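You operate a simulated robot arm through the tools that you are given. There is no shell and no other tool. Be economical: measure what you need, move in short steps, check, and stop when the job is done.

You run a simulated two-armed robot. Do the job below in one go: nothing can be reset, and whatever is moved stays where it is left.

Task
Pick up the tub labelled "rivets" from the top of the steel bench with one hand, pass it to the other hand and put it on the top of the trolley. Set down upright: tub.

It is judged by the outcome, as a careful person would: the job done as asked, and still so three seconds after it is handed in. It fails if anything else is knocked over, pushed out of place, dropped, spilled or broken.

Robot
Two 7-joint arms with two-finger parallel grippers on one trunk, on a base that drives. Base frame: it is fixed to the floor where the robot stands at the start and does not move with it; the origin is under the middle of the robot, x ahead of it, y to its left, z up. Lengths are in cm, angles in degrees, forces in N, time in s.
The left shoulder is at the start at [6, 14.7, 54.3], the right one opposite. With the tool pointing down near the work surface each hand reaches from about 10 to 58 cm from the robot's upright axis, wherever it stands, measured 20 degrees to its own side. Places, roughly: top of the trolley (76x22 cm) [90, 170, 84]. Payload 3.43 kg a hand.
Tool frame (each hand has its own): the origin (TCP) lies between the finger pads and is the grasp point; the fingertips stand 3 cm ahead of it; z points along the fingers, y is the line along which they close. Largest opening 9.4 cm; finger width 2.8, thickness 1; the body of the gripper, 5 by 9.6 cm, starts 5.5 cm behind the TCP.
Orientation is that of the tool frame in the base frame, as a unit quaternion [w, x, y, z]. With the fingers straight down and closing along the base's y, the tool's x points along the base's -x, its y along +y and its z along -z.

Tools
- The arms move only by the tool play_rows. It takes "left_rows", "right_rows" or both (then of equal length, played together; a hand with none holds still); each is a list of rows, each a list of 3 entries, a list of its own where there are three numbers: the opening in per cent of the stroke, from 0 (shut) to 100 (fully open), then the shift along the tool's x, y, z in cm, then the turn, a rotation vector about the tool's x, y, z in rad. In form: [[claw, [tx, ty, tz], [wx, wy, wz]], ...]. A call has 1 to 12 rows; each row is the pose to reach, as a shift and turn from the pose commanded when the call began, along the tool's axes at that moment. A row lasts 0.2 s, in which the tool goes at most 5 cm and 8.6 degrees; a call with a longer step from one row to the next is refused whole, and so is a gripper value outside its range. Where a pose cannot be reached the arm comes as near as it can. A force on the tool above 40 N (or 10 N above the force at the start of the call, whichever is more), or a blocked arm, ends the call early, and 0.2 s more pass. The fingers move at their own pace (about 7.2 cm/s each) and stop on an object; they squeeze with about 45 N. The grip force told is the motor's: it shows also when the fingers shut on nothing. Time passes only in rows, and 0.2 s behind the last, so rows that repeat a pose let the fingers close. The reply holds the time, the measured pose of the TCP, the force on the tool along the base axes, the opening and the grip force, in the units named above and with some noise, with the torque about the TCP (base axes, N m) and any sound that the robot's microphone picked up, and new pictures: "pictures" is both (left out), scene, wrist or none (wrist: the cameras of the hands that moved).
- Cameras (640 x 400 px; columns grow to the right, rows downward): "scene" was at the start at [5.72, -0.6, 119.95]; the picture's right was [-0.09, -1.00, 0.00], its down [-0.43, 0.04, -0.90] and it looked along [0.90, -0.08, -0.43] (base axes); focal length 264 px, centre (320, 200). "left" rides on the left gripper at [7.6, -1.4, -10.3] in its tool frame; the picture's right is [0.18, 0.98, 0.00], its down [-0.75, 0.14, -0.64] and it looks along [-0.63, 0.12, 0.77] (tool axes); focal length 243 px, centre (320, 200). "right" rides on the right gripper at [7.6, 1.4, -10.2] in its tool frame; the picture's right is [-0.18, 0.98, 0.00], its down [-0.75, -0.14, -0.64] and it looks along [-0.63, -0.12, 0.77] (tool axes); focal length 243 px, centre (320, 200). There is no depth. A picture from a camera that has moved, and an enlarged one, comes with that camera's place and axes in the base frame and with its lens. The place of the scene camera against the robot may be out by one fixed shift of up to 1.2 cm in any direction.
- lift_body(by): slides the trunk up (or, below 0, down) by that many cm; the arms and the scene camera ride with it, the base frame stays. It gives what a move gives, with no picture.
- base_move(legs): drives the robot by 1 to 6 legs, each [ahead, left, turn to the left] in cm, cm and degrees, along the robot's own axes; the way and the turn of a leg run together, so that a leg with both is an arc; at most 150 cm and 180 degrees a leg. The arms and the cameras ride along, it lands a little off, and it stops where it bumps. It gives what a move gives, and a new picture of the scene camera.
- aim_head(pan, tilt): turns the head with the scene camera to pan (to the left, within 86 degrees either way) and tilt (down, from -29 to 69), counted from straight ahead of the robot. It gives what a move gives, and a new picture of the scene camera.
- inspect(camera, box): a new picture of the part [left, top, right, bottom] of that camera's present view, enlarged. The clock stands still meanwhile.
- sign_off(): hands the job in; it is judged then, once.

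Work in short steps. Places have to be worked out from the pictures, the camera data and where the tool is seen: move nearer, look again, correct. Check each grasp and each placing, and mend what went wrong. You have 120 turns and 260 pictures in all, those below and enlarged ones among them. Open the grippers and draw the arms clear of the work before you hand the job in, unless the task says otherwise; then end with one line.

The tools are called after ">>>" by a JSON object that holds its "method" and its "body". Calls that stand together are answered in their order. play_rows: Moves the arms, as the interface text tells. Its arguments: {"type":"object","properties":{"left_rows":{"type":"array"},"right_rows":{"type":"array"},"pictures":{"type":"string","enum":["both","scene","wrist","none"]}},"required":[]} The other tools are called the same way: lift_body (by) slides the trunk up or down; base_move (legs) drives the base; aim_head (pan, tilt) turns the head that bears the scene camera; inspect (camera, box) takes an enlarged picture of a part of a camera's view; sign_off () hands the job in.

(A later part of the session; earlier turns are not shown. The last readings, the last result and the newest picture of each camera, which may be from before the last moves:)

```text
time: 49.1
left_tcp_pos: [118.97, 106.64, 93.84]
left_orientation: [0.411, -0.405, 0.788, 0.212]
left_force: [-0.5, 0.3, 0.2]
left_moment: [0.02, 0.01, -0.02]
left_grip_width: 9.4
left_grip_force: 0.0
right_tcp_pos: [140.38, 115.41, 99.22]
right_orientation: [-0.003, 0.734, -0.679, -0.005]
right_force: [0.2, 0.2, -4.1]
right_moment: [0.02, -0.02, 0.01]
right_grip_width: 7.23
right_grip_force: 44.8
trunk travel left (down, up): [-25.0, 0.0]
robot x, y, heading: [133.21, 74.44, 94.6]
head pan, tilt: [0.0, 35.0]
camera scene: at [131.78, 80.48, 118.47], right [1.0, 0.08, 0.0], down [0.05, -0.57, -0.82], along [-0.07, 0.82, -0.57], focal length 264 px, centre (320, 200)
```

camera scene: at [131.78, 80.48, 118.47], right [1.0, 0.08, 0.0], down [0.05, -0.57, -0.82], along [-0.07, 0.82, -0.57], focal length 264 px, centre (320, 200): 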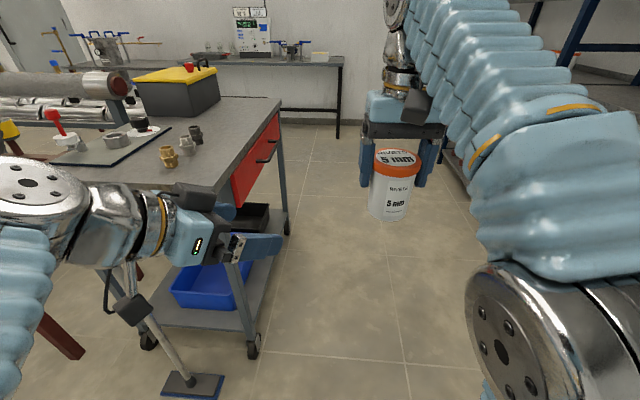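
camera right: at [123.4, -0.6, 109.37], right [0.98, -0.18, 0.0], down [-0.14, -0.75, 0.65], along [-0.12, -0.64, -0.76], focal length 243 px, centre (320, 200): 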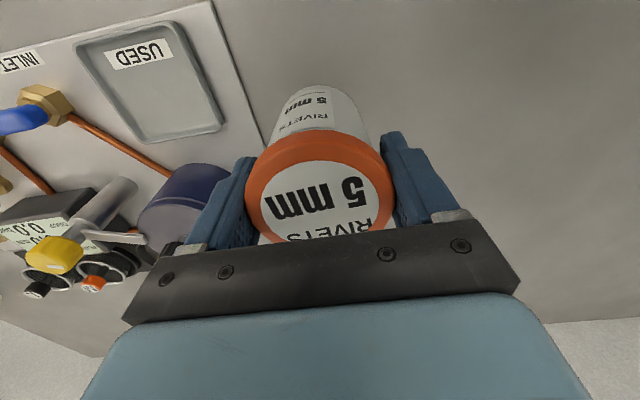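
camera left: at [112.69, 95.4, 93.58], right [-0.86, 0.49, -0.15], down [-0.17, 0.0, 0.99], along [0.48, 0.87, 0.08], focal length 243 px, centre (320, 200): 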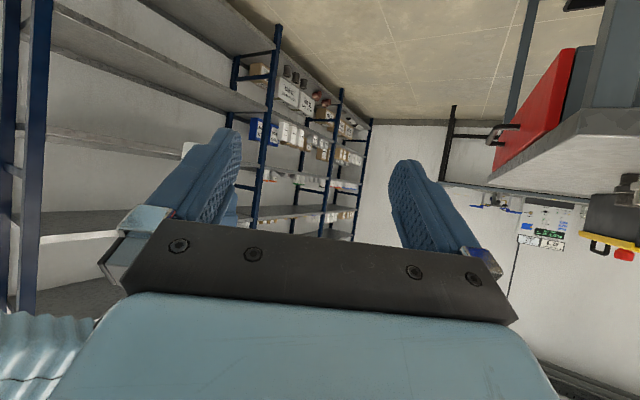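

Good view: a free spot on the trolley exists around [90, 180], past the three fittings. The left hand is now pitched 35° and yawed as intended. I bring the right hand nearer (5 back, 6 left) and yaw it 17° the other way.

>>> {"method": "play_rows", "body": {"right_rows": [[0, [1, 1.2, 0], [0, 0, -0.06]], [0, [2, 2.4, 0], [0, 0, -0.12]], [0, [3, 3.6, 0], [0, 0, -0.18]], [0, [4, 4.8, 0], [0, 0, -0.24]], [0, [5, 6, 0], [0, 0, -0.3]], [0, [5, 6, 0], [0, 0, -0.3]]], "left_rows": [[100, [0, 0, -1.5], [0, 0, 0]], [100, [0, 0, -3], [0, 0, 0]], [100, [0, 0, -4.5], [0, 0, 0]], [100, [0, 0, -6], [0, 0, 0]], [100, [0, 0, -6], [0, 0, 0]], [100, [0, 0, -6], [0, 0, 0]]]}}

```text
time: 50.5
left_tcp_pos: [119.07, 106.7, 97.03]
left_orientation: [0.411, -0.405, 0.788, 0.212]
left_force: [0.0, -0.4, -0.4]
left_moment: [-0.02, -0.01, -0.01]
left_grip_width: 9.38
left_grip_force: 0.0
left hand out of reach, approached as far as the arm can: row 1, 2, 3, 4, 5, 6
right_tcp_pos: [134.79, 109.97, 99.24]
right_orientation: [-0.003, 0.828, -0.56, -0.004]
right_force: [0.1, -0.2, -3.6]
right_moment: [0.01, 0.0, -0.01]
right_grip_width: 7.22
right_grip_force: 45.3
trunk travel left (down, up): [-25.0, 0.0]
robot x, y, heading: [132.69, 74.66, 94.4]
head pan, tilt: [0.0, 35.0]
camera scene: at [131.78, 80.46, 118.47], right [1.0, 0.08, 0.0], down [0.05, -0.57, -0.82], along [-0.06, 0.82, -0.57], focal length 264 px, centre (320, 200)
camera right: at [136.32, 102.29, 109.35], right [-0.98, -0.19, 0.0], down [-0.15, 0.75, 0.65], along [-0.13, 0.64, -0.76], focal length 243 px, centre (320, 200)
camera left: at [112.63, 95.46, 96.67], right [-0.86, 0.49, -0.15], down [-0.17, 0.0, 0.99], along [0.48, 0.87, 0.08], focal length 243 px, centre (320, 200)
```

scene: 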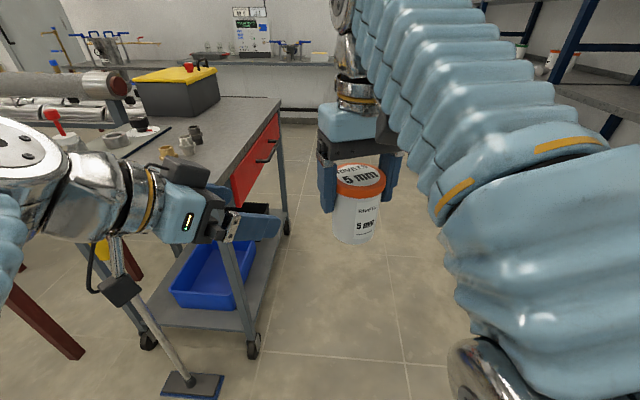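
right: 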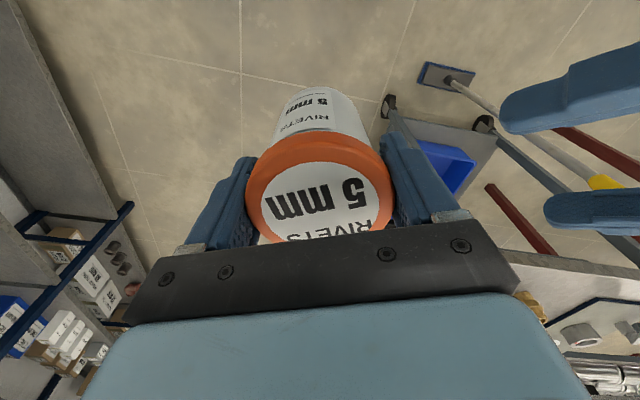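
left: 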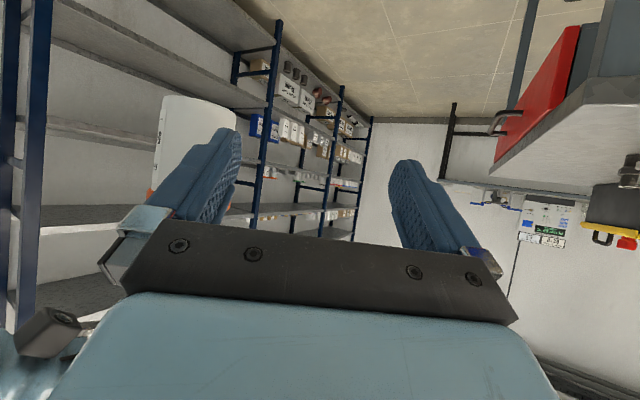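

The left hand only rose (it is at its inner limit). Tub needs ≈[-3.9, -10.9, +11.7] in the left tool frame; I first move sideways and see what is reached.

>>> {"method": "play_rows", "body": {"left_rows": [[100, [0, -3, 0], [0, 0, 0]], [100, [0, -6, 0], [0, 0, 0]], [100, [0, -8, 0], [0, 0, 0]], [100, [0, -8, 0], [0, 0, 0]]]}}

```text
time: 51.5
left_tcp_pos: [125.52, 102.19, 96.96]
left_orientation: [0.411, -0.406, 0.788, 0.212]
left_force: [-0.9, 0.8, -0.1]
left_moment: [-0.01, 0.0, 0.02]
left_grip_width: 9.38
left_grip_force: 0.1
right_tcp_pos: [134.86, 109.96, 99.34]
right_orientation: [-0.004, 0.828, -0.561, -0.004]
right_force: [0.3, 0.0, -3.2]
right_moment: [-0.01, 0.0, 0.0]
right_grip_width: 7.23
right_grip_force: 45.0
trunk travel left (down, up): [-25.0, 0.0]
robot x, y, heading: [132.87, 74.34, 94.6]
head pan, tilt: [0.0, 35.0]
camera scene: at [131.8, 80.47, 118.46], right [1.0, 0.08, 0.0], down [0.05, -0.57, -0.82], along [-0.06, 0.82, -0.57], focal length 264 px, centre (320, 200)
camera left: at [119.13, 90.84, 96.69], right [-0.86, 0.49, -0.15], down [-0.17, 0.0, 0.99], along [0.48, 0.87, 0.08], focal length 243 px, centre (320, 200)
```

scene: 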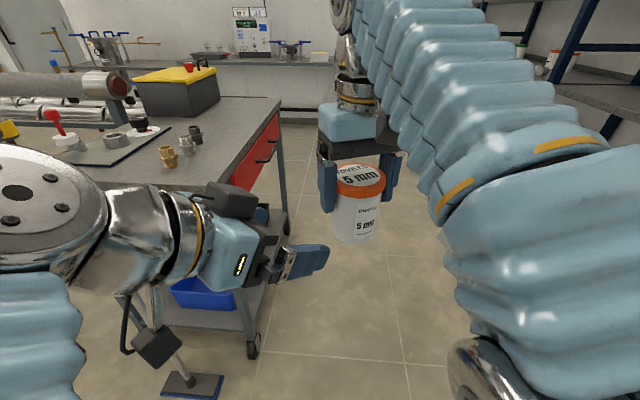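
left: 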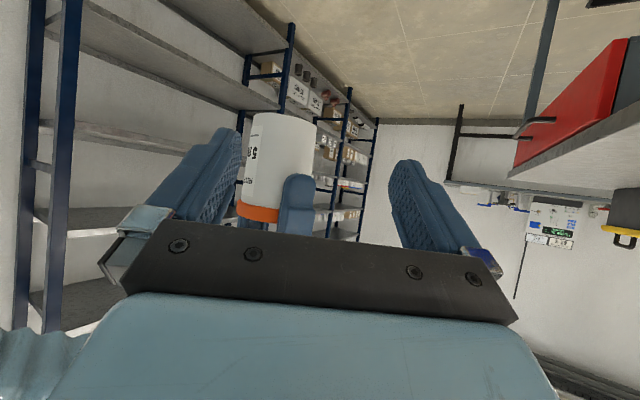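

Working through the finger geometry, the right fingers would interfere with the left ones at this yaw; turning the right hand 0.65 rad clockwise gives clearance. I do that, and align the left hand laterally.

>>> {"method": "play_rows", "body": {"right_rows": [[0, [0, 0, 0], [0, 0, 0.13]], [0, [0, 0, 0], [0, 0, 0.26]], [0, [0, 0, 0], [0, 0, 0.39]], [0, [0, 0, 0], [0, 0, 0.52]], [0, [0, 0, 0], [0, 0, 0.65]], [0, [0, 0, 0], [0, 0, 0.65]]], "left_rows": [[100, [0, -1, 0], [0, 0, 0]], [100, [0, -2, 0], [0, 0, 0]], [100, [0, -3, 0], [0, 0, 0]], [100, [0, -3, 0], [0, 0, 0]], [100, [0, -3, 0], [0, 0, 0]], [100, [0, -3, 0], [0, 0, 0]]]}}

```text
time: 52.9
left_tcp_pos: [126.33, 100.87, 97.51]
left_orientation: [0.431, -0.415, 0.778, 0.192]
left_force: [0.6, -0.5, -0.1]
left_moment: [0.02, -0.03, 0.0]
left_grip_width: 9.38
left_grip_force: 0.1
right_tcp_pos: [134.82, 109.9, 99.21]
right_orientation: [0.002, -0.605, 0.797, 0.005]
right_force: [0.7, -0.1, -3.5]
right_moment: [0.0, 0.0, -0.02]
right_grip_width: 7.23
right_grip_force: 45.3
trunk travel left (down, up): [-25.0, 0.0]
robot x, y, heading: [132.76, 74.19, 94.7]
head pan, tilt: [0.0, 35.0]
camera scene: at [131.79, 80.47, 118.46], right [1.0, 0.08, 0.0], down [0.05, -0.57, -0.82], along [-0.06, 0.82, -0.57], focal length 264 px, centre (320, 200)
camera right: at [131.37, 103.0, 109.3], right [-0.9, 0.44, 0.01], down [0.34, 0.68, 0.65], along [0.28, 0.58, -0.76], focal length 243 px, centre (320, 200)
camera left: at [120.05, 89.6, 96.93], right [-0.85, 0.49, -0.21], down [-0.23, 0.02, 0.97], along [0.48, 0.87, 0.09], focal length 243 px, centre (320, 200)
```

scene: 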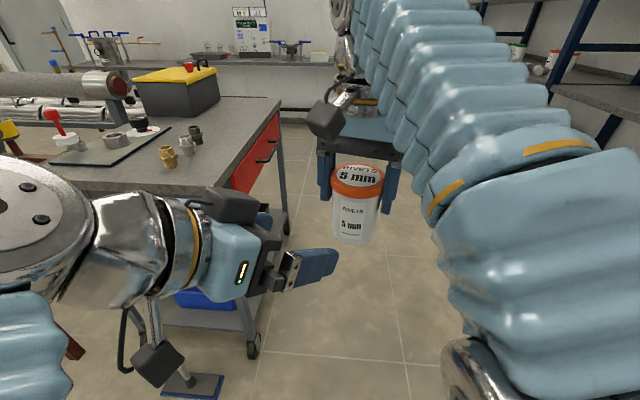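
right: 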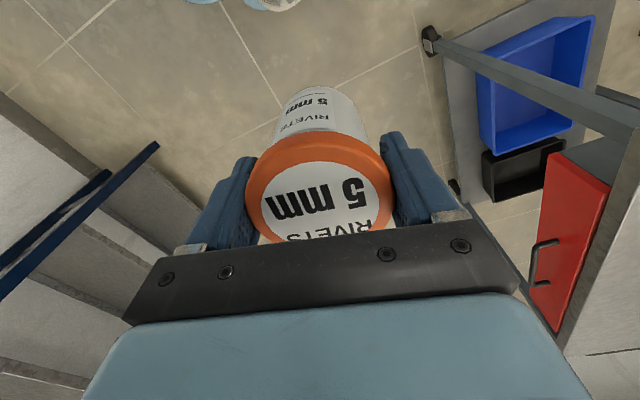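
left: 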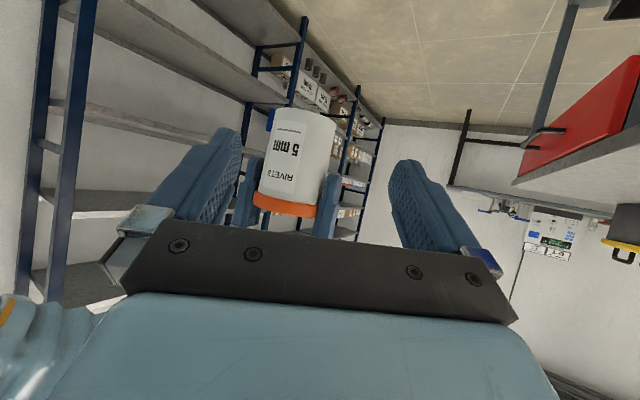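

I zoom in to measure the tub's bottom relative to the right fingertips.

>>> {"method": "inspect", "body": {"camera": "left", "box": [220, 90, 380, 230]}}

>>> {"method": "inspect", "body": {"camera": "scene", "box": [240, 80, 420, 300]}}

```text
2.86 times, centred on (300, 160) of left
camera zoom: at [120.05, 89.6, 96.93], right [-0.85, 0.49, -0.21], down [-0.23, 0.02, 0.97], along [0.48, 0.87, 0.09], focal length 693 px, centre (377, 314)
```

zoom: 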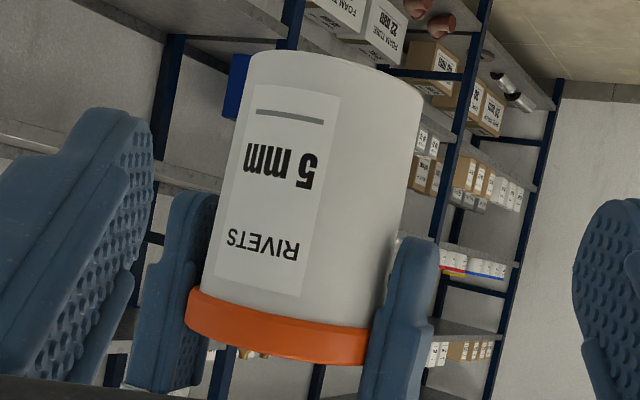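

```text
1.82 times, centred on (330, 190) of scene
camera zoom: at [131.79, 80.47, 118.46], right [1.0, 0.08, 0.0], down [0.05, -0.57, -0.82], along [-0.06, 0.82, -0.57], focal length 479 px, centre (302, 218)
```

zoom: 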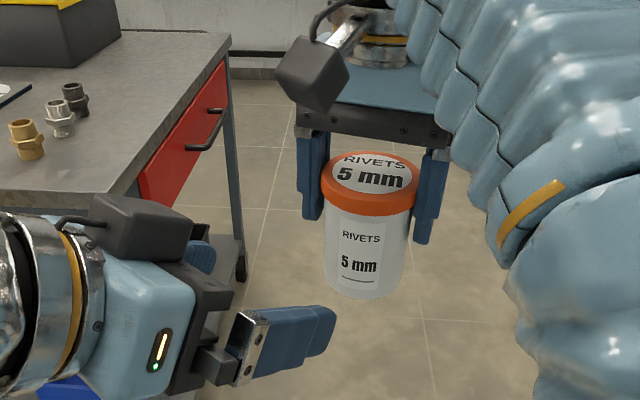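

The tub is ≈11.8 cm tall, bottom at z≈89.9, with about 6.3 cm free below the right fingertips. I set the left hand on its approach line (roll corrected) and advance partway.

>>> {"method": "play_rows", "body": {"left_rows": [[100, [-1, -0.5, 1], [0, 0, 0.03]], [100, [-2.3, -1.3, 2], [0, 0, 0.07]], [100, [-2.3, -1.3, 3], [0, 0, 0.07]], [100, [-2.3, -1.3, 4], [0, 0, 0.07]], [100, [-2.3, -1.3, 5], [0, 0, 0.07]], [100, [-2.3, -1.3, 5], [0, 0, 0.07]]]}}

```text
time: 54.2
left_tcp_pos: [127.13, 103.11, 99.65]
left_orientation: [0.454, -0.403, 0.757, 0.244]
left_force: [-0.5, 0.4, -1.1]
left_moment: [-0.01, 0.03, -0.01]
left_grip_width: 9.38
left_grip_force: 0.0
right_tcp_pos: [134.71, 110.01, 99.12]
right_orientation: [0.001, -0.605, 0.796, 0.004]
right_force: [0.5, -0.4, -3.3]
right_moment: [0.0, 0.02, 0.02]
right_grip_width: 7.24
right_grip_force: 45.6
trunk travel left (down, up): [-25.0, 0.0]
robot x, y, heading: [132.7, 74.58, 94.4]
head pan, tilt: [0.0, 35.0]
stopped in row 6 (left hand): the arm was blocked; the commanded pose is now the measured one
camera scene: at [131.78, 80.47, 118.46], right [1.0, 0.08, 0.0], down [0.05, -0.57, -0.82], along [-0.06, 0.82, -0.57], focal length 264 px, centre (320, 200)
camera left: at [121.21, 91.72, 97.87], right [-0.87, 0.48, -0.16], down [-0.23, -0.1, 0.97], along [0.44, 0.87, 0.2], focal length 243 px, centre (320, 200)
```

scene: 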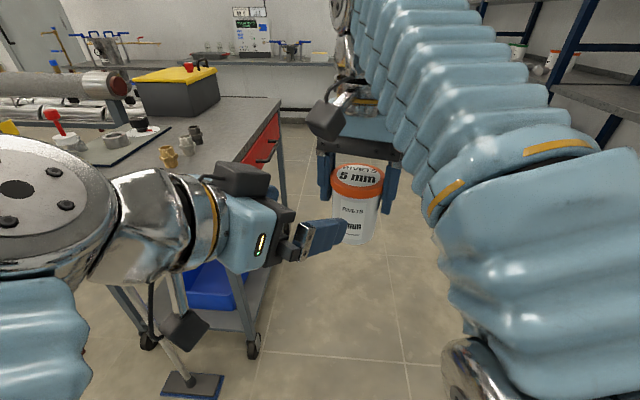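
left: 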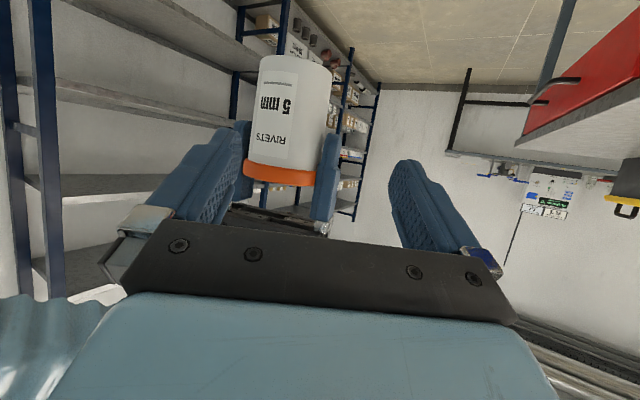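

The left arm is cramped (too close in and high). I pull it back to the left, and then will hold the tub farther ahead and lower for the hand-over.

>>> {"method": "play_rows", "body": {"left_rows": [[100, [0, 2.5, 0], [0, 0, 0]], [100, [1.5, 5, 0], [0, 0.04, 0]], [100, [3, 7, 0], [0, 0.08, 0]], [100, [4.8, 9.2, 0], [0, 0.12, 0]], [100, [4.8, 9.2, 0], [0, 0.12, 0]]], "pictures": "none"}}

```text
time: 55.4
left_tcp_pos: [118.73, 106.71, 95.47]
left_orientation: [0.405, -0.416, 0.784, 0.22]
left_force: [0.0, 0.5, 0.3]
left_moment: [0.02, -0.02, 0.01]
left_grip_width: 9.42
left_grip_force: 0.1
left hand out of reach, approached as far as the arm can: row 4, 5
right_tcp_pos: [134.83, 110.03, 99.22]
right_orientation: [0.002, -0.606, 0.796, 0.005]
right_force: [-0.2, 0.2, -3.0]
right_moment: [-0.02, 0.03, 0.0]
right_grip_width: 7.21
right_grip_force: 45.1
trunk travel left (down, up): [-25.0, 0.0]
robot x, y, heading: [132.51, 74.13, 94.4]
head pan, tilt: [0.0, 35.0]
```

Now the right hand with the tub goes forward 8.5 cm, slightly left and down 5 cm.

>>> {"method": "play_rows", "body": {"right_rows": [[0, [-1.5, 1, 1], [0, 0, 0]], [0, [-3, 2, 2], [0, 0, 0]], [0, [-4.5, 3.2, 3], [0, 0, 0]], [0, [-6, 4.2, 4], [0, 0, 0]], [0, [-7.4, 5.2, 5], [0, 0, 0]], [0, [-7.4, 5.2, 5], [0, 0, 0]]], "left_rows": [[100, [0, 0, 1], [0, 0, 0]], [100, [0, 0, 2], [0, 0, 0]], [100, [1, 0, 2], [0, 0, 0]], [100, [2, 0, 2], [0, 0, 0]], [100, [3, 0, 2], [0, 0, 0]], [100, [3, 0, 2], [0, 0, 0]]]}}

```text
time: 56.8
left_tcp_pos: [118.75, 106.88, 91.88]
left_orientation: [0.407, -0.416, 0.783, 0.22]
left_force: [0.5, -0.2, 0.5]
left_moment: [-0.03, -0.02, 0.01]
left_grip_width: 9.42
left_grip_force: 0.1
right_tcp_pos: [131.66, 118.66, 94.25]
right_orientation: [0.002, -0.605, 0.796, 0.005]
right_force: [0.4, 0.1, -3.1]
right_moment: [0.0, 0.0, -0.01]
right_grip_width: 7.23
right_grip_force: 44.7
trunk travel left (down, up): [-25.0, 0.0]
robot x, y, heading: [132.83, 74.66, 94.6]
head pan, tilt: [0.0, 35.0]
camera scene: at [131.78, 80.49, 118.46], right [1.0, 0.08, 0.0], down [0.05, -0.57, -0.82], along [-0.06, 0.82, -0.57], focal length 264 px, centre (320, 200)
camera right: at [128.27, 111.53, 104.37], right [-0.9, 0.44, 0.01], down [0.34, 0.68, 0.65], along [0.28, 0.58, -0.76], focal length 243 px, centre (320, 200)
camera left: at [112.72, 95.4, 91.59], right [-0.88, 0.46, -0.14], down [-0.16, 0.0, 0.99], along [0.45, 0.89, 0.08], focal length 243 px, centre (320, 200)
```

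scene: 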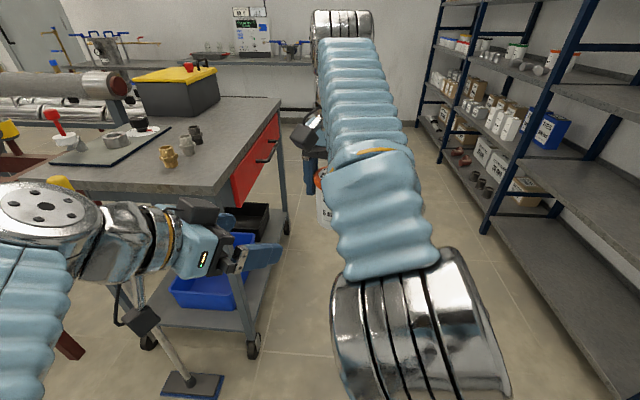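
right: 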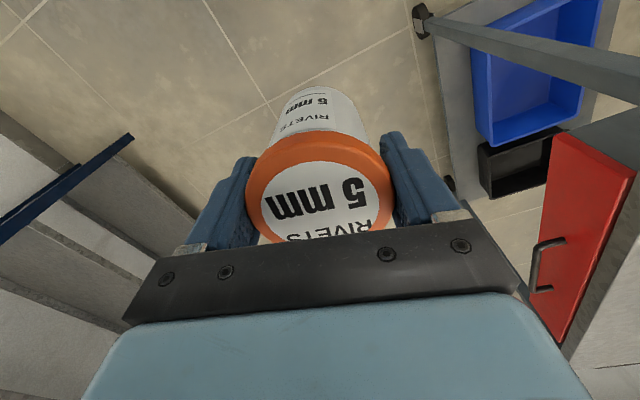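
left: 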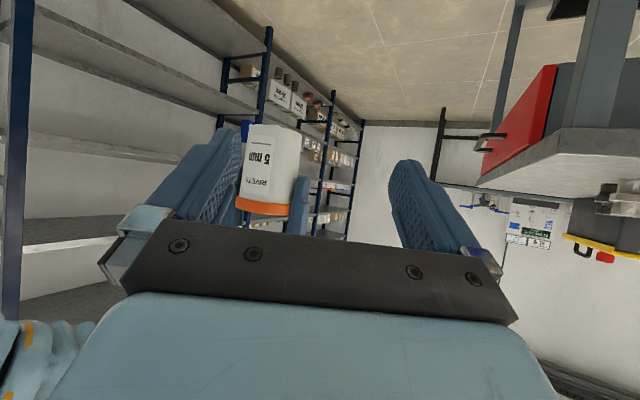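

Tub now at [131.7,118.7], bottom ≈85. I bring the left hand onto the approach line, 8.7 cm short of the grasp.

>>> {"method": "play_rows", "body": {"left_rows": [[100, [-1, -0.8, 1], [0, 0, 0]], [100, [-2, -1.6, 2], [0, 0, 0]], [100, [-3.2, -2.4, 3], [0, 0, 0]], [100, [-4.5, -3.3, 4.5], [0, 0, 0]], [100, [-5.9, -4.16, 6], [0, 0, 0]], [100, [-5.9, -4.16, 6], [0, 0, 0]]]}}

```text
time: 58.2
left_tcp_pos: [127.24, 111.26, 93.58]
left_orientation: [0.412, -0.408, 0.785, 0.217]
left_force: [0.3, -0.9, -0.7]
left_moment: [0.0, -0.01, 0.02]
left_grip_width: 9.41
left_grip_force: 0.1
right_tcp_pos: [131.81, 118.48, 94.19]
right_orientation: [0.002, -0.605, 0.796, 0.004]
right_force: [-0.2, -0.6, -2.5]
right_moment: [-0.02, 0.03, 0.03]
right_grip_width: 7.22
right_grip_force: 44.7
trunk travel left (down, up): [-25.0, 0.0]
robot x, y, heading: [133.02, 74.64, 94.3]
head pan, tilt: [0.0, 35.0]
camera scene: at [131.79, 80.48, 118.46], right [1.0, 0.08, 0.0], down [0.05, -0.57, -0.82], along [-0.06, 0.82, -0.57], focal length 264 px, centre (320, 200)
camera left: at [121.02, 99.8, 93.22], right [-0.86, 0.48, -0.15], down [-0.17, -0.01, 0.99], along [0.47, 0.88, 0.09], focal length 243 px, centre (320, 200)
```

scene: 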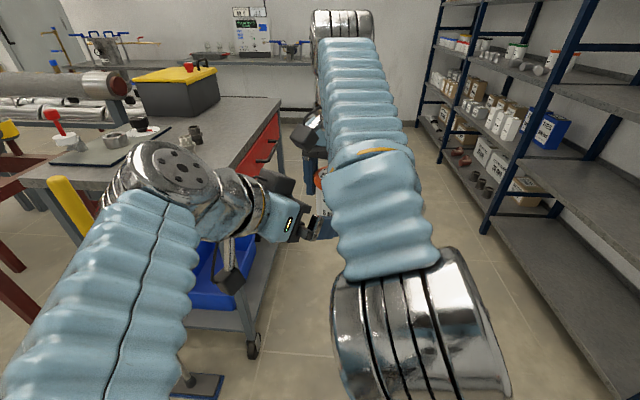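
left: 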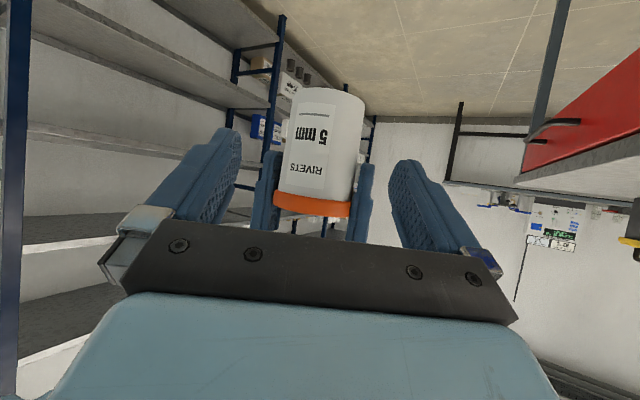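

On the approach line. I zoom to remeasure the tub's bottom edge versus the right fingertips.

>>> {"method": "inspect", "body": {"camera": "left", "box": [230, 70, 390, 230]}}

```text
2.50 times, centred on (310, 150) of left
camera zoom: at [121.02, 99.8, 93.22], right [-0.86, 0.48, -0.15], down [-0.17, -0.01, 0.99], along [0.47, 0.88, 0.09], focal length 606 px, centre (345, 325)
```

zoom: 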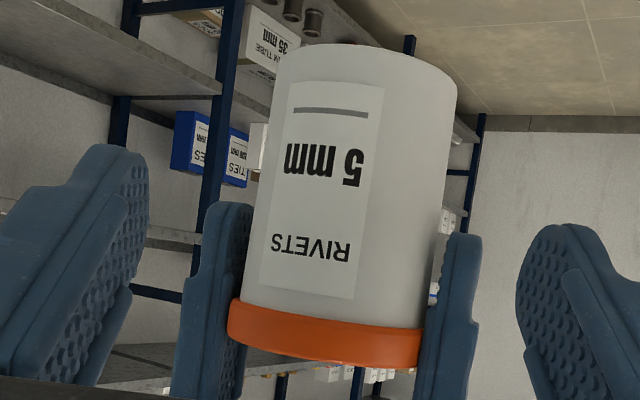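

Measured carefully, only ~4.5 cm of body is free below the right fingertips: too little for the left grip. I'll drive to the trolley side, set the tub down there briefly to regrip it higher by the lid, then pass it. First I retract the left hand and raise the tub.

>>> {"method": "play_rows", "body": {"left_rows": [[100, [1.5, 1, -1.5], [0, 0, 0]], [100, [3, 2, -3], [0, 0, 0]], [100, [4.5, 4, -5], [0, 0, 0]], [100, [5, 6, -6], [0, 0, 0]], [100, [5, 8, -6], [0, 0, 0]], [100, [5, 8, -6], [0, 0, 0]]], "right_rows": [[0, [0, 0, 0], [0, 0, 0]], [0, [0, 0, 0], [0, 0, 0]], [0, [1, 0, -1], [0, 0, 0]], [0, [2, 0, -2], [0, 0, 0]], [0, [3, 0, -3], [0, 0, 0]], [0, [4, 0, -4], [0, 0, 0]]], "pictures": "none"}}

>>> {"method": "base_move", "body": {"legs": [[0, -22, 0], [103, 0, 0], [0, 0, 85.5]]}}

```text
time: 59.6
left_tcp_pos: [115.63, 109.54, 92.63]
left_orientation: [0.406, -0.417, 0.783, 0.22]
left_force: [-0.1, 0.1, -0.1]
left_moment: [0.01, 0.02, -0.02]
left_grip_width: 9.41
left_grip_force: 0.0
right_tcp_pos: [130.66, 114.89, 98.22]
right_orientation: [0.003, -0.605, 0.796, 0.006]
right_force: [-0.1, -0.8, -2.5]
right_moment: [0.02, 0.02, 0.0]
right_grip_width: 7.22
right_grip_force: 45.2
trunk travel left (down, up): [-25.0, 0.0]
robot x, y, heading: [132.66, 74.17, 94.1]
head pan, tilt: [0.0, 35.0]
```

```text
time: 69.9
left_tcp_pos: [110.95, 165.5, 92.78]
left_orientation: [-0.148, 0.838, -0.291, -0.437]
left_force: [0.1, -0.8, 0.0]
left_moment: [0.0, -0.01, 0.03]
left_grip_width: 9.43
left_grip_force: 0.0
right_tcp_pos: [106.88, 180.86, 98.17]
right_orientation: [0.002, 0.985, -0.172, -0.004]
right_force: [-0.5, -0.4, -3.4]
right_moment: [0.0, 0.0, 0.02]
right_grip_width: 7.23
right_grip_force: 45.5
trunk travel left (down, up): [-25.0, 0.0]
robot x, y, heading: [147.21, 180.11, -180.0]
head pan, tilt: [0.0, 35.0]
camera scene: at [140.9, 180.1, 118.46], right [0.0, 1.0, 0.0], down [0.57, 0.0, -0.82], along [-0.82, 0.0, -0.57], focal length 264 px, centre (320, 200)
```

scene: 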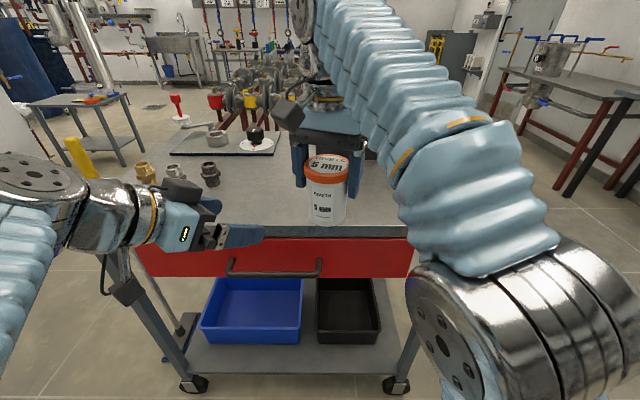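

Facing the trolley side now; edge at x≈102-104, and the area around [92,178] looks free. I drive 6 cm closer and look through the right wrist camera.

>>> {"method": "base_move", "body": {"legs": [[6, 0, 0]]}}

>>> {"method": "inspect", "body": {"camera": "right", "box": [0, 0, 640, 400]}}

```text
time: 70.9
left_tcp_pos: [104.97, 165.61, 92.84]
left_orientation: [-0.149, 0.837, -0.291, -0.438]
left_force: [-0.1, -0.1, 0.8]
left_moment: [0.01, -0.01, 0.01]
left_grip_width: 9.38
left_grip_force: 0.0
right_tcp_pos: [100.84, 180.74, 98.27]
right_orientation: [0.002, 0.985, -0.172, -0.005]
right_force: [-0.4, -0.1, -4.3]
right_moment: [-0.01, 0.03, 0.01]
right_grip_width: 7.19
right_grip_force: 44.8
trunk travel left (down, up): [-25.0, 0.0]
robot x, y, heading: [141.01, 179.64, -179.8]
head pan, tilt: [0.0, 35.0]
camera scene: at [134.88, 180.08, 118.46], right [0.0, 1.0, 0.0], down [0.57, 0.0, -0.82], along [-0.82, 0.0, -0.57], focal length 264 px, centre (320, 200)
```

scene: 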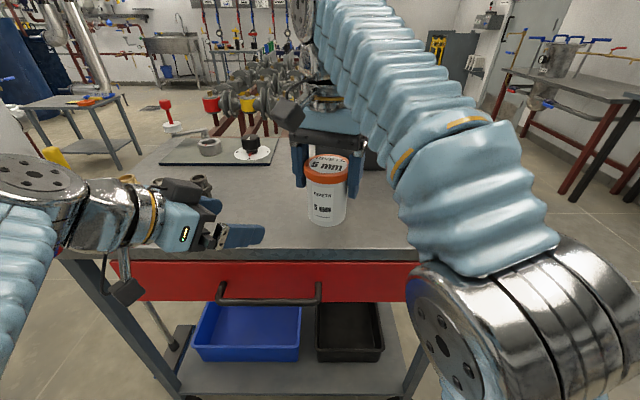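

```text
1.00 times, centred on (320, 200) of right (not enlarged: the box is as wide or as high as the picture)
camera zoom: at [107.57, 176.97, 108.26], right [-0.51, -0.86, 0.01], down [-0.65, 0.39, 0.65], along [-0.56, 0.32, -0.76], focal length 243 px, centre (320, 200)
```

zoom: 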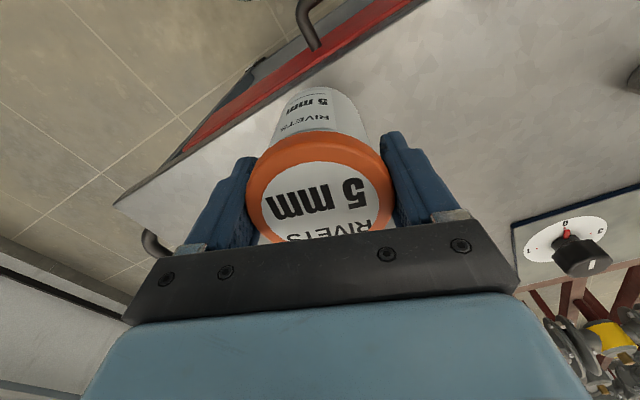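

The trolley surface here is free, corner at about [103,209]. I move the tub to about [92,177] and lower it part way.

>>> {"method": "play_rows", "body": {"right_rows": [[0, [-1.8, 1.6, 0], [0, 0, 0]], [0, [-3.5, 3.2, 0], [0, 0, 0]], [0, [-5.2, 4.8, 0.7], [0, 0, 0]], [0, [-7, 6.5, 1.5], [0, 0, 0]], [0, [-7, 6.5, 2.5], [0, 0, 0]], [0, [-7, 6.5, 3.2], [0, 0, 0]], [0, [-7, 6.5, 3.2], [0, 0, 0]]]}}

```text
time: 72.5
left_tcp_pos: [104.85, 165.52, 92.7]
left_orientation: [-0.148, 0.838, -0.291, -0.437]
left_force: [-0.1, -0.3, 0.5]
left_moment: [0.0, 0.02, -0.02]
left_grip_width: 9.39
left_grip_force: 0.1
right_tcp_pos: [92.45, 178.01, 93.61]
right_orientation: [0.004, 0.985, -0.172, -0.006]
right_force: [0.6, -0.3, -2.6]
right_moment: [0.03, -0.01, 0.0]
right_grip_width: 7.25
right_grip_force: 45.0
right hand out of reach, approached as far as the arm can: row 1, 2, 3, 4, 5, 6, 7
trunk travel left (down, up): [-25.0, 0.0]
robot x, y, heading: [141.05, 180.11, -179.8]
head pan, tilt: [0.0, 35.0]
camera scene: at [134.86, 180.08, 118.46], right [0.0, 1.0, 0.0], down [0.57, 0.0, -0.82], along [-0.82, 0.0, -0.57], focal length 264 px, centre (320, 200)
camera right: at [99.29, 174.07, 103.72], right [-0.51, -0.86, 0.01], down [-0.65, 0.39, 0.65], along [-0.56, 0.32, -0.76], focal length 243 px, centre (320, 200)
```

scene: 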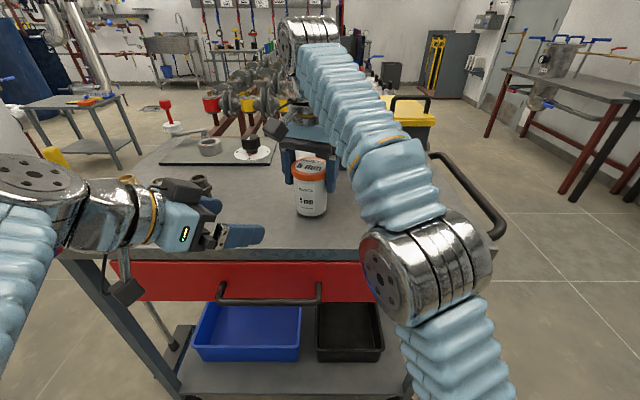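
right: 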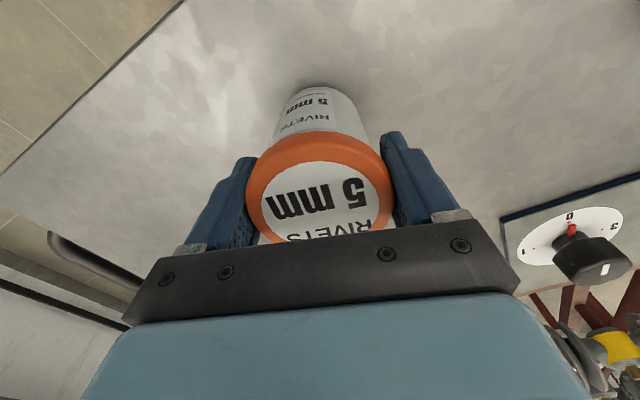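

Still above the surface. I lower slowly until contact.

>>> {"method": "play_rows", "body": {"right_rows": [[0, [0, 0, 0.4], [0, 0, 0]], [0, [0, 0, 0.8], [0, 0, 0]], [0, [0, 0, 1.2], [0, 0, 0]], [0, [0, 0, 1.2], [0, 0, 0]]]}}

```text
time: 73.3
left_tcp_pos: [104.98, 165.51, 92.87]
left_orientation: [-0.148, 0.838, -0.291, -0.437]
left_force: [0.2, 0.5, 0.1]
left_moment: [-0.03, 0.01, 0.0]
left_grip_width: 9.39
left_grip_force: 0.1
right_tcp_pos: [92.6, 177.9, 92.89]
right_orientation: [0.006, 0.985, -0.173, -0.011]
right_force: [0.7, 0.3, 17.3]
right_moment: [0.19, -0.64, 0.0]
right_grip_width: 7.23
right_grip_force: 44.2
trunk travel left (down, up): [-25.0, 0.0]
robot x, y, heading: [140.96, 180.13, -179.8]
head pan, tilt: [0.0, 35.0]
stopped in row 4 (right hand): the force on the tool passed its limit at 43 N (the readings are from after the stop); the commanded pose is now the measured one
camera scene: at [134.96, 180.08, 118.48], right [0.0, 1.0, 0.0], down [0.57, 0.0, -0.82], along [-0.82, 0.0, -0.57], focal length 264 px, centre (320, 200)
camera right: at [99.51, 174.12, 102.94], right [-0.51, -0.86, 0.02], down [-0.64, 0.39, 0.65], along [-0.57, 0.32, -0.76], focal length 243 px, centre (320, 200)
```

scene: 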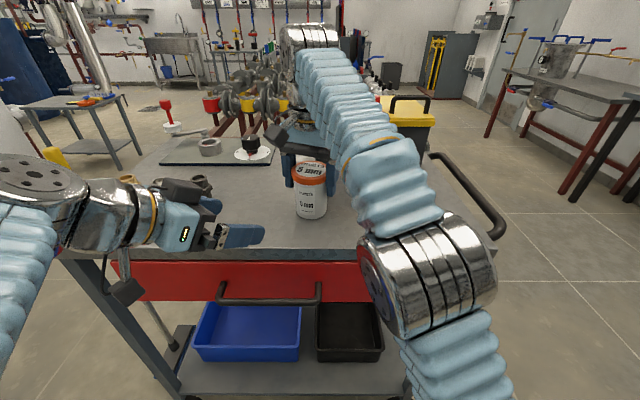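
right: 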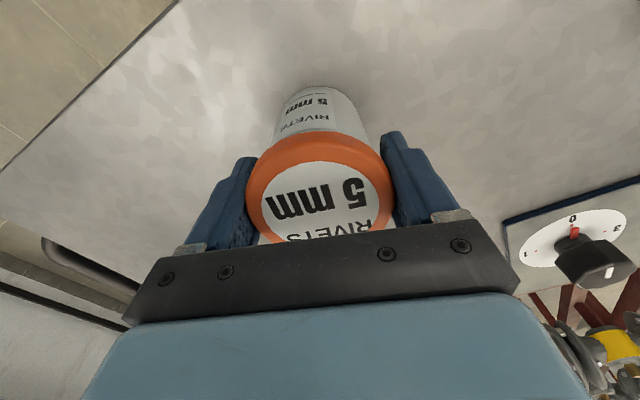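

The tub stands on the trolley (contact at TCP z≈93). I open, rise 2.4 cm and regrip on the lid with the fingertips.

>>> {"method": "play_rows", "body": {"right_rows": [[0, [0, 0, -0.1], [0, 0, 0]], [100, [0, 0, -0.1], [0, 0, 0]], [100, [0, 0, -0.1], [0, 0, 0]], [100, [0, 0, -1.2], [0, 0, 0]], [100, [0, 0, -2.4], [0, 0, 0]], [100, [0, 0, -2.4], [0, 0, 0]]]}}

>>> {"method": "inspect", "body": {"camera": "scene", "box": [240, 120, 400, 240]}}

```text
time: 74.8
left_tcp_pos: [104.81, 165.35, 92.81]
left_orientation: [-0.148, 0.838, -0.291, -0.438]
left_force: [0.3, 0.7, 0.0]
left_moment: [0.0, -0.03, 0.0]
left_grip_width: 9.4
left_grip_force: 0.0
right_tcp_pos: [92.56, 178.41, 94.24]
right_orientation: [0.007, 0.985, -0.173, -0.011]
right_force: [-0.1, 0.3, 0.8]
right_moment: [0.0, -0.01, 0.03]
right_grip_width: 9.4
right_grip_force: 0.0
right hand out of reach, approached as far as the arm can: row 5, 6
trunk travel left (down, up): [-25.0, 0.0]
robot x, y, heading: [141.69, 179.91, -179.8]
head pan, tilt: [0.0, 35.0]
camera scene: at [134.86, 180.08, 118.47], right [0.0, 1.0, 0.0], down [0.57, 0.0, -0.82], along [-0.82, 0.0, -0.57], focal length 264 px, centre (320, 200)
camera right: at [99.48, 174.63, 104.26], right [-0.51, -0.86, 0.02], down [-0.65, 0.4, 0.65], along [-0.57, 0.32, -0.76], focal length 243 px, centre (320, 200)
```

scene: 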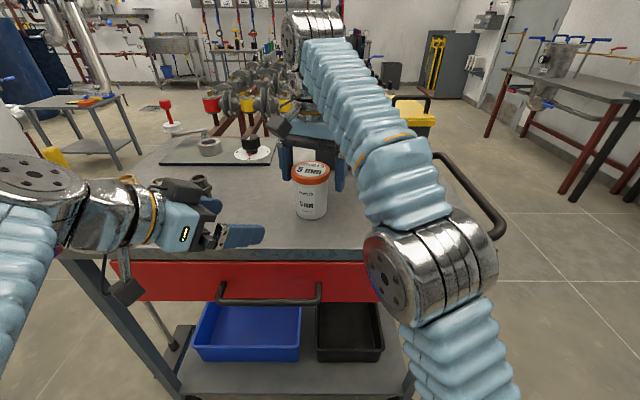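
right: 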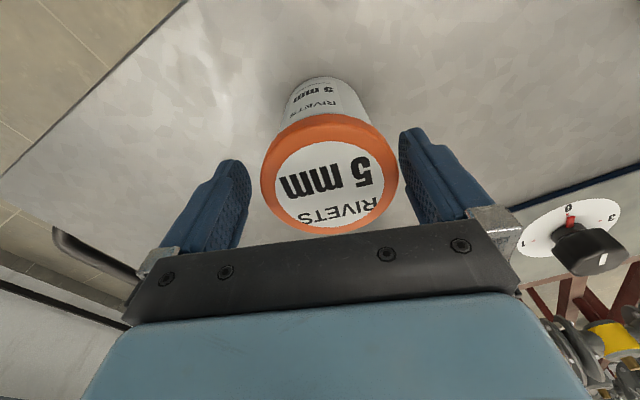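

```text
3.33 times, centred on (320, 180) of scene
camera zoom: at [134.86, 180.08, 118.47], right [0.0, 1.0, 0.0], down [0.57, 0.0, -0.82], along [-0.82, 0.0, -0.57], focal length 878 px, centre (320, 267)
```

zoom: 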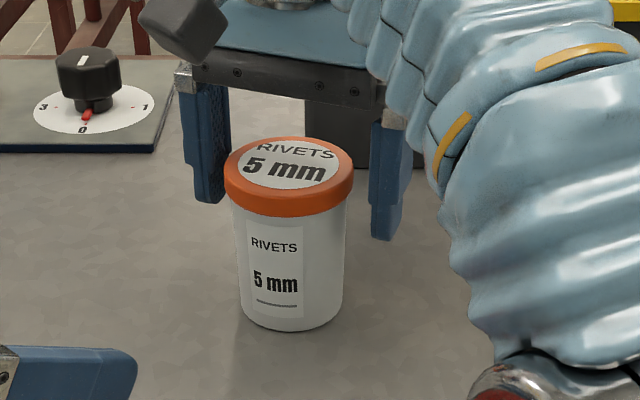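

At this stretch the hand can't rise higher, so I'll need the base closer. I draw the open hand back along its tool x and raise it, and look down at the base-to-trolley clearance.

>>> {"method": "play_rows", "body": {"right_rows": [[100, [2, 0, 0], [0, 0, 0]], [100, [4, 0, 0], [0, 0, 0]], [100, [7, 0, 0], [0, 0, 0]], [100, [8, 0, -2], [0, 0, 0]], [100, [8, 0, -4], [0, 0, 0]], [100, [8, 0, -5], [0, 0, 0]], [100, [8, 0, -5], [0, 0, 0]]], "pictures": "wrist"}}

>>> {"method": "aim_head", "body": {"pan": 0, "tilt": 69}}

```text
time: 76.3
left_tcp_pos: [104.86, 165.45, 92.75]
left_orientation: [-0.148, 0.838, -0.291, -0.438]
left_force: [-0.1, -0.4, 0.2]
left_moment: [0.02, -0.01, 0.0]
left_grip_width: 9.4
left_grip_force: 0.0
right_tcp_pos: [100.68, 176.18, 97.82]
right_orientation: [0.006, 0.985, -0.173, -0.011]
right_force: [-0.4, 0.7, -0.7]
right_moment: [-0.03, 0.0, -0.03]
right_grip_width: 9.43
right_grip_force: 0.0
right hand out of reach, approached as far as the arm can: row 5, 6, 7
trunk travel left (down, up): [-25.0, 0.0]
robot x, y, heading: [140.77, 179.6, -179.7]
head pan, tilt: [0.0, 35.0]
camera right: at [107.66, 172.46, 107.73], right [-0.51, -0.86, 0.02], down [-0.65, 0.39, 0.65], along [-0.57, 0.32, -0.76], focal length 243 px, centre (320, 200)
```

right: 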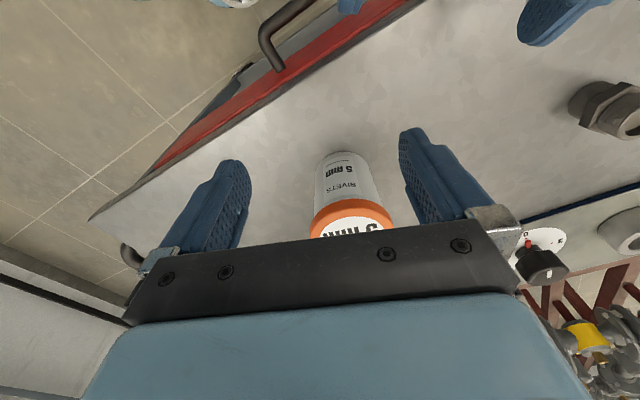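

```text
time: 77.3
left_tcp_pos: [104.83, 165.51, 92.83]
left_orientation: [-0.148, 0.838, -0.291, -0.437]
left_force: [-0.6, 0.2, 0.5]
left_moment: [-0.04, -0.02, 0.0]
left_grip_width: 9.4
left_grip_force: 0.0
right_tcp_pos: [100.67, 176.21, 97.6]
right_orientation: [0.006, 0.985, -0.172, -0.011]
right_force: [0.9, 0.1, 0.3]
right_moment: [0.01, 0.02, 0.02]
right_grip_width: 9.4
right_grip_force: 0.1
trunk travel left (down, up): [-25.0, 0.0]
robot x, y, heading: [141.08, 180.23, -179.8]
head pan, tilt: [0.0, 68.8]
camera scene: at [138.07, 180.09, 114.1], right [0.0, 1.0, 0.0], down [0.93, 0.0, -0.36], along [-0.36, 0.0, -0.93], focal length 264 px, centre (320, 200)
```

scene: 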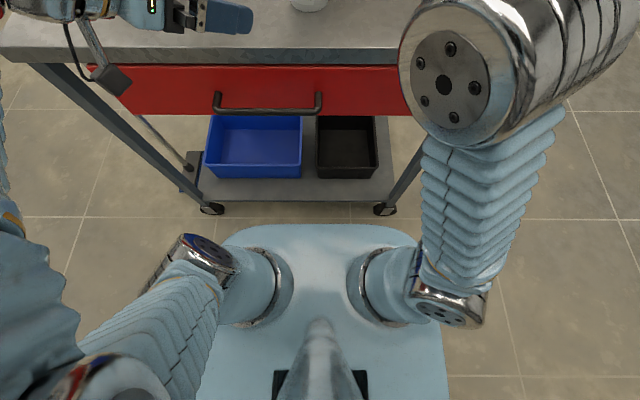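

The robot's front is ~16 cm from the trolley, so 8 cm closer is safe. I drive so that the open right hand comes back over the tub.

>>> {"method": "base_move", "body": {"legs": [[8, -2, 0]]}}

>>> {"method": "aim_head", "body": {"pan": 0, "tilt": 40}}

>>> {"method": "inspect", "body": {"camera": "right", "box": [0, 0, 640, 400]}}

```text
time: 78.4
left_tcp_pos: [96.64, 167.46, 92.78]
left_orientation: [-0.149, 0.838, -0.292, -0.437]
left_force: [-0.8, -0.3, -0.2]
left_moment: [-0.04, -0.03, -0.03]
left_grip_width: 9.42
left_grip_force: 0.1
right_tcp_pos: [92.37, 178.14, 97.58]
right_orientation: [0.006, 0.985, -0.173, -0.011]
right_force: [-0.1, 0.2, 0.2]
right_moment: [0.02, 0.02, -0.01]
right_grip_width: 9.39
right_grip_force: 0.1
trunk travel left (down, up): [-25.0, 0.0]
robot x, y, heading: [132.57, 181.6, -180.1]
head pan, tilt: [0.0, 68.8]
camera scene: at [129.79, 182.03, 114.1], right [0.0, 1.0, 0.0], down [0.93, 0.0, -0.36], along [-0.36, 0.0, -0.93], focal length 264 px, centre (320, 200)
```

scene: 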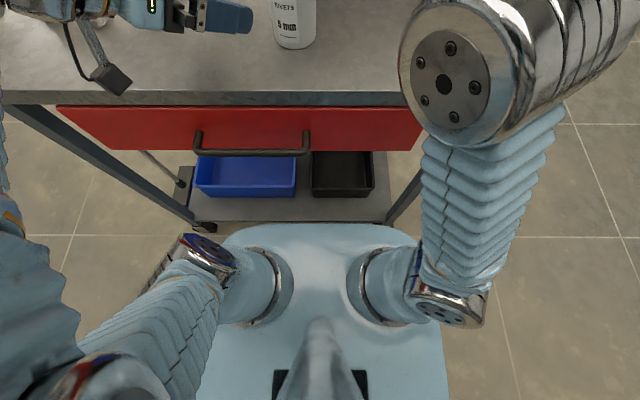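

```text
time: 79.3
left_tcp_pos: [96.61, 167.45, 92.69]
left_orientation: [-0.148, 0.838, -0.292, -0.437]
left_force: [-0.1, 0.1, -0.9]
left_moment: [-0.02, -0.01, 0.06]
left_grip_width: 9.42
left_grip_force: 0.0
right_tcp_pos: [92.46, 178.29, 97.58]
right_orientation: [0.006, 0.985, -0.173, -0.011]
right_force: [0.1, -0.4, -0.3]
right_moment: [-0.01, 0.02, -0.01]
right_grip_width: 9.4
right_grip_force: 0.0
trunk travel left (down, up): [-25.0, 0.0]
robot x, y, heading: [132.21, 181.82, -179.9]
head pan, tilt: [0.0, 40.0]
camera scene: at [126.87, 182.03, 117.7], right [0.0, 1.0, 0.0], down [0.64, 0.0, -0.77], along [-0.77, 0.0, -0.64], focal length 264 px, centre (320, 200)
```

scene: 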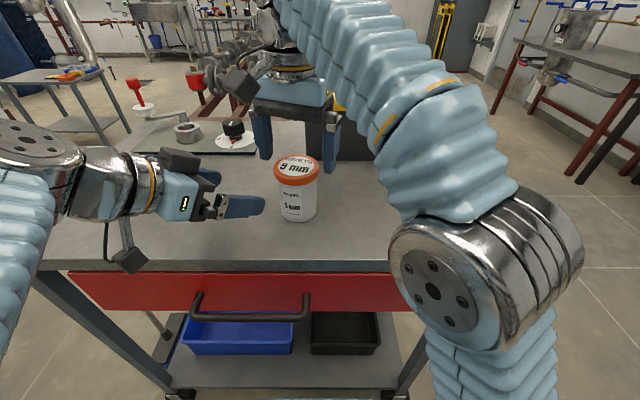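

```text
1.00 times, centred on (320, 200) of right (not enlarged: the box is as wide or as high as the picture)
camera zoom: at [99.34, 174.41, 107.72], right [-0.51, -0.86, 0.02], down [-0.65, 0.39, 0.65], along [-0.57, 0.32, -0.76], focal length 243 px, centre (320, 200)
```

zoom: 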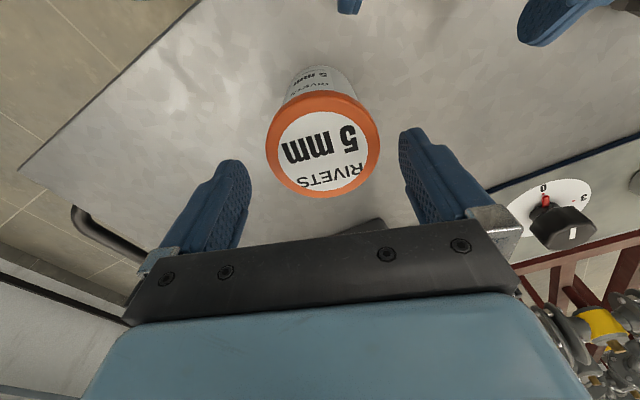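

The hand straddles the tub centrally. I descend 2.3 cm so the fingertips cover just the lid, close and wait.

>>> {"method": "play_rows", "body": {"right_rows": [[100, [0.2, 0.1, 1], [0, 0, 0]], [100, [0.3, 0.2, 2.3], [0, 0, 0]], [100, [0.3, 0.2, 2.3], [0, 0, 0]], [0, [0.3, 0.2, 2.3], [0, 0, 0]], [0, [0.3, 0.2, 2.3], [0, 0, 0]], [0, [0.3, 0.2, 2.3], [0, 0, 0]], [0, [0.3, 0.2, 2.3], [0, 0, 0]]]}}

>>> {"method": "inspect", "body": {"camera": "scene", "box": [220, 100, 380, 240]}}

```text
time: 81.0
left_tcp_pos: [96.59, 167.53, 92.79]
left_orientation: [-0.149, 0.838, -0.291, -0.437]
left_force: [-0.1, 0.0, -0.4]
left_moment: [0.0, 0.03, -0.01]
left_grip_width: 9.39
left_grip_force: 0.1
right_tcp_pos: [92.66, 177.93, 95.43]
right_orientation: [0.007, 0.985, -0.172, -0.011]
right_force: [0.2, 0.1, 0.2]
right_moment: [0.13, -0.03, 0.0]
right_grip_width: 7.06
right_grip_force: 45.2
trunk travel left (down, up): [-25.0, 0.0]
robot x, y, heading: [132.92, 181.85, -179.7]
head pan, tilt: [0.0, 40.0]
camera scene: at [126.86, 182.03, 117.71], right [0.0, 1.0, 0.0], down [0.64, 0.0, -0.77], along [-0.77, 0.0, -0.64], focal length 264 px, centre (320, 200)
camera right: at [99.53, 174.12, 105.49], right [-0.51, -0.86, 0.02], down [-0.65, 0.39, 0.65], along [-0.57, 0.32, -0.76], focal length 243 px, centre (320, 200)
```

scene: 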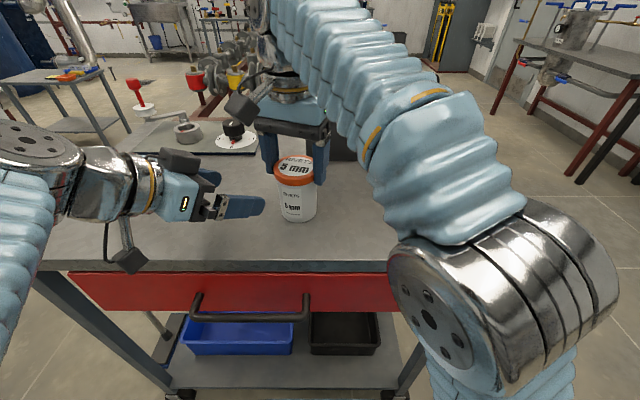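
right: 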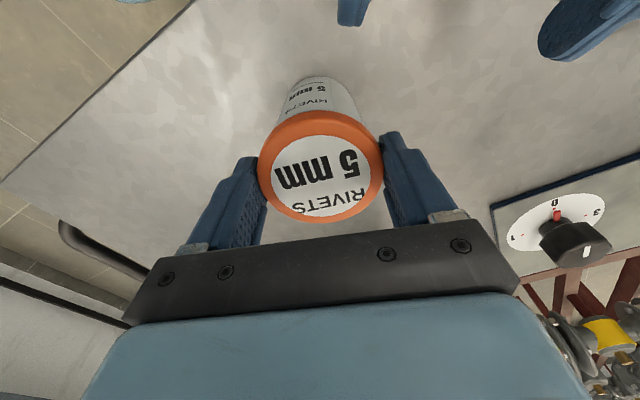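

```text
2.86 times, centred on (300, 170) of scene
camera zoom: at [126.86, 182.03, 117.71], right [0.0, 1.0, 0.0], down [0.64, 0.0, -0.77], along [-0.77, 0.0, -0.64], focal length 753 px, centre (377, 286)
```

zoom: 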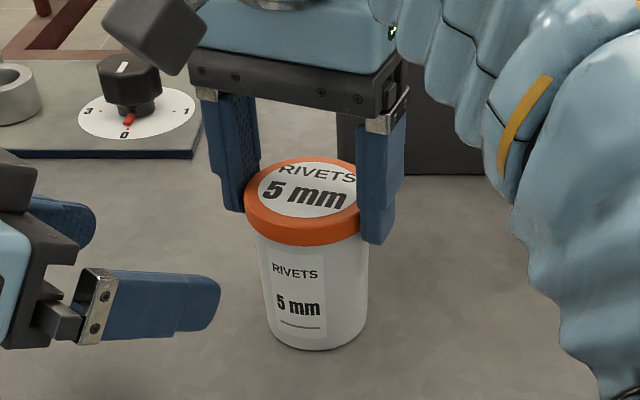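

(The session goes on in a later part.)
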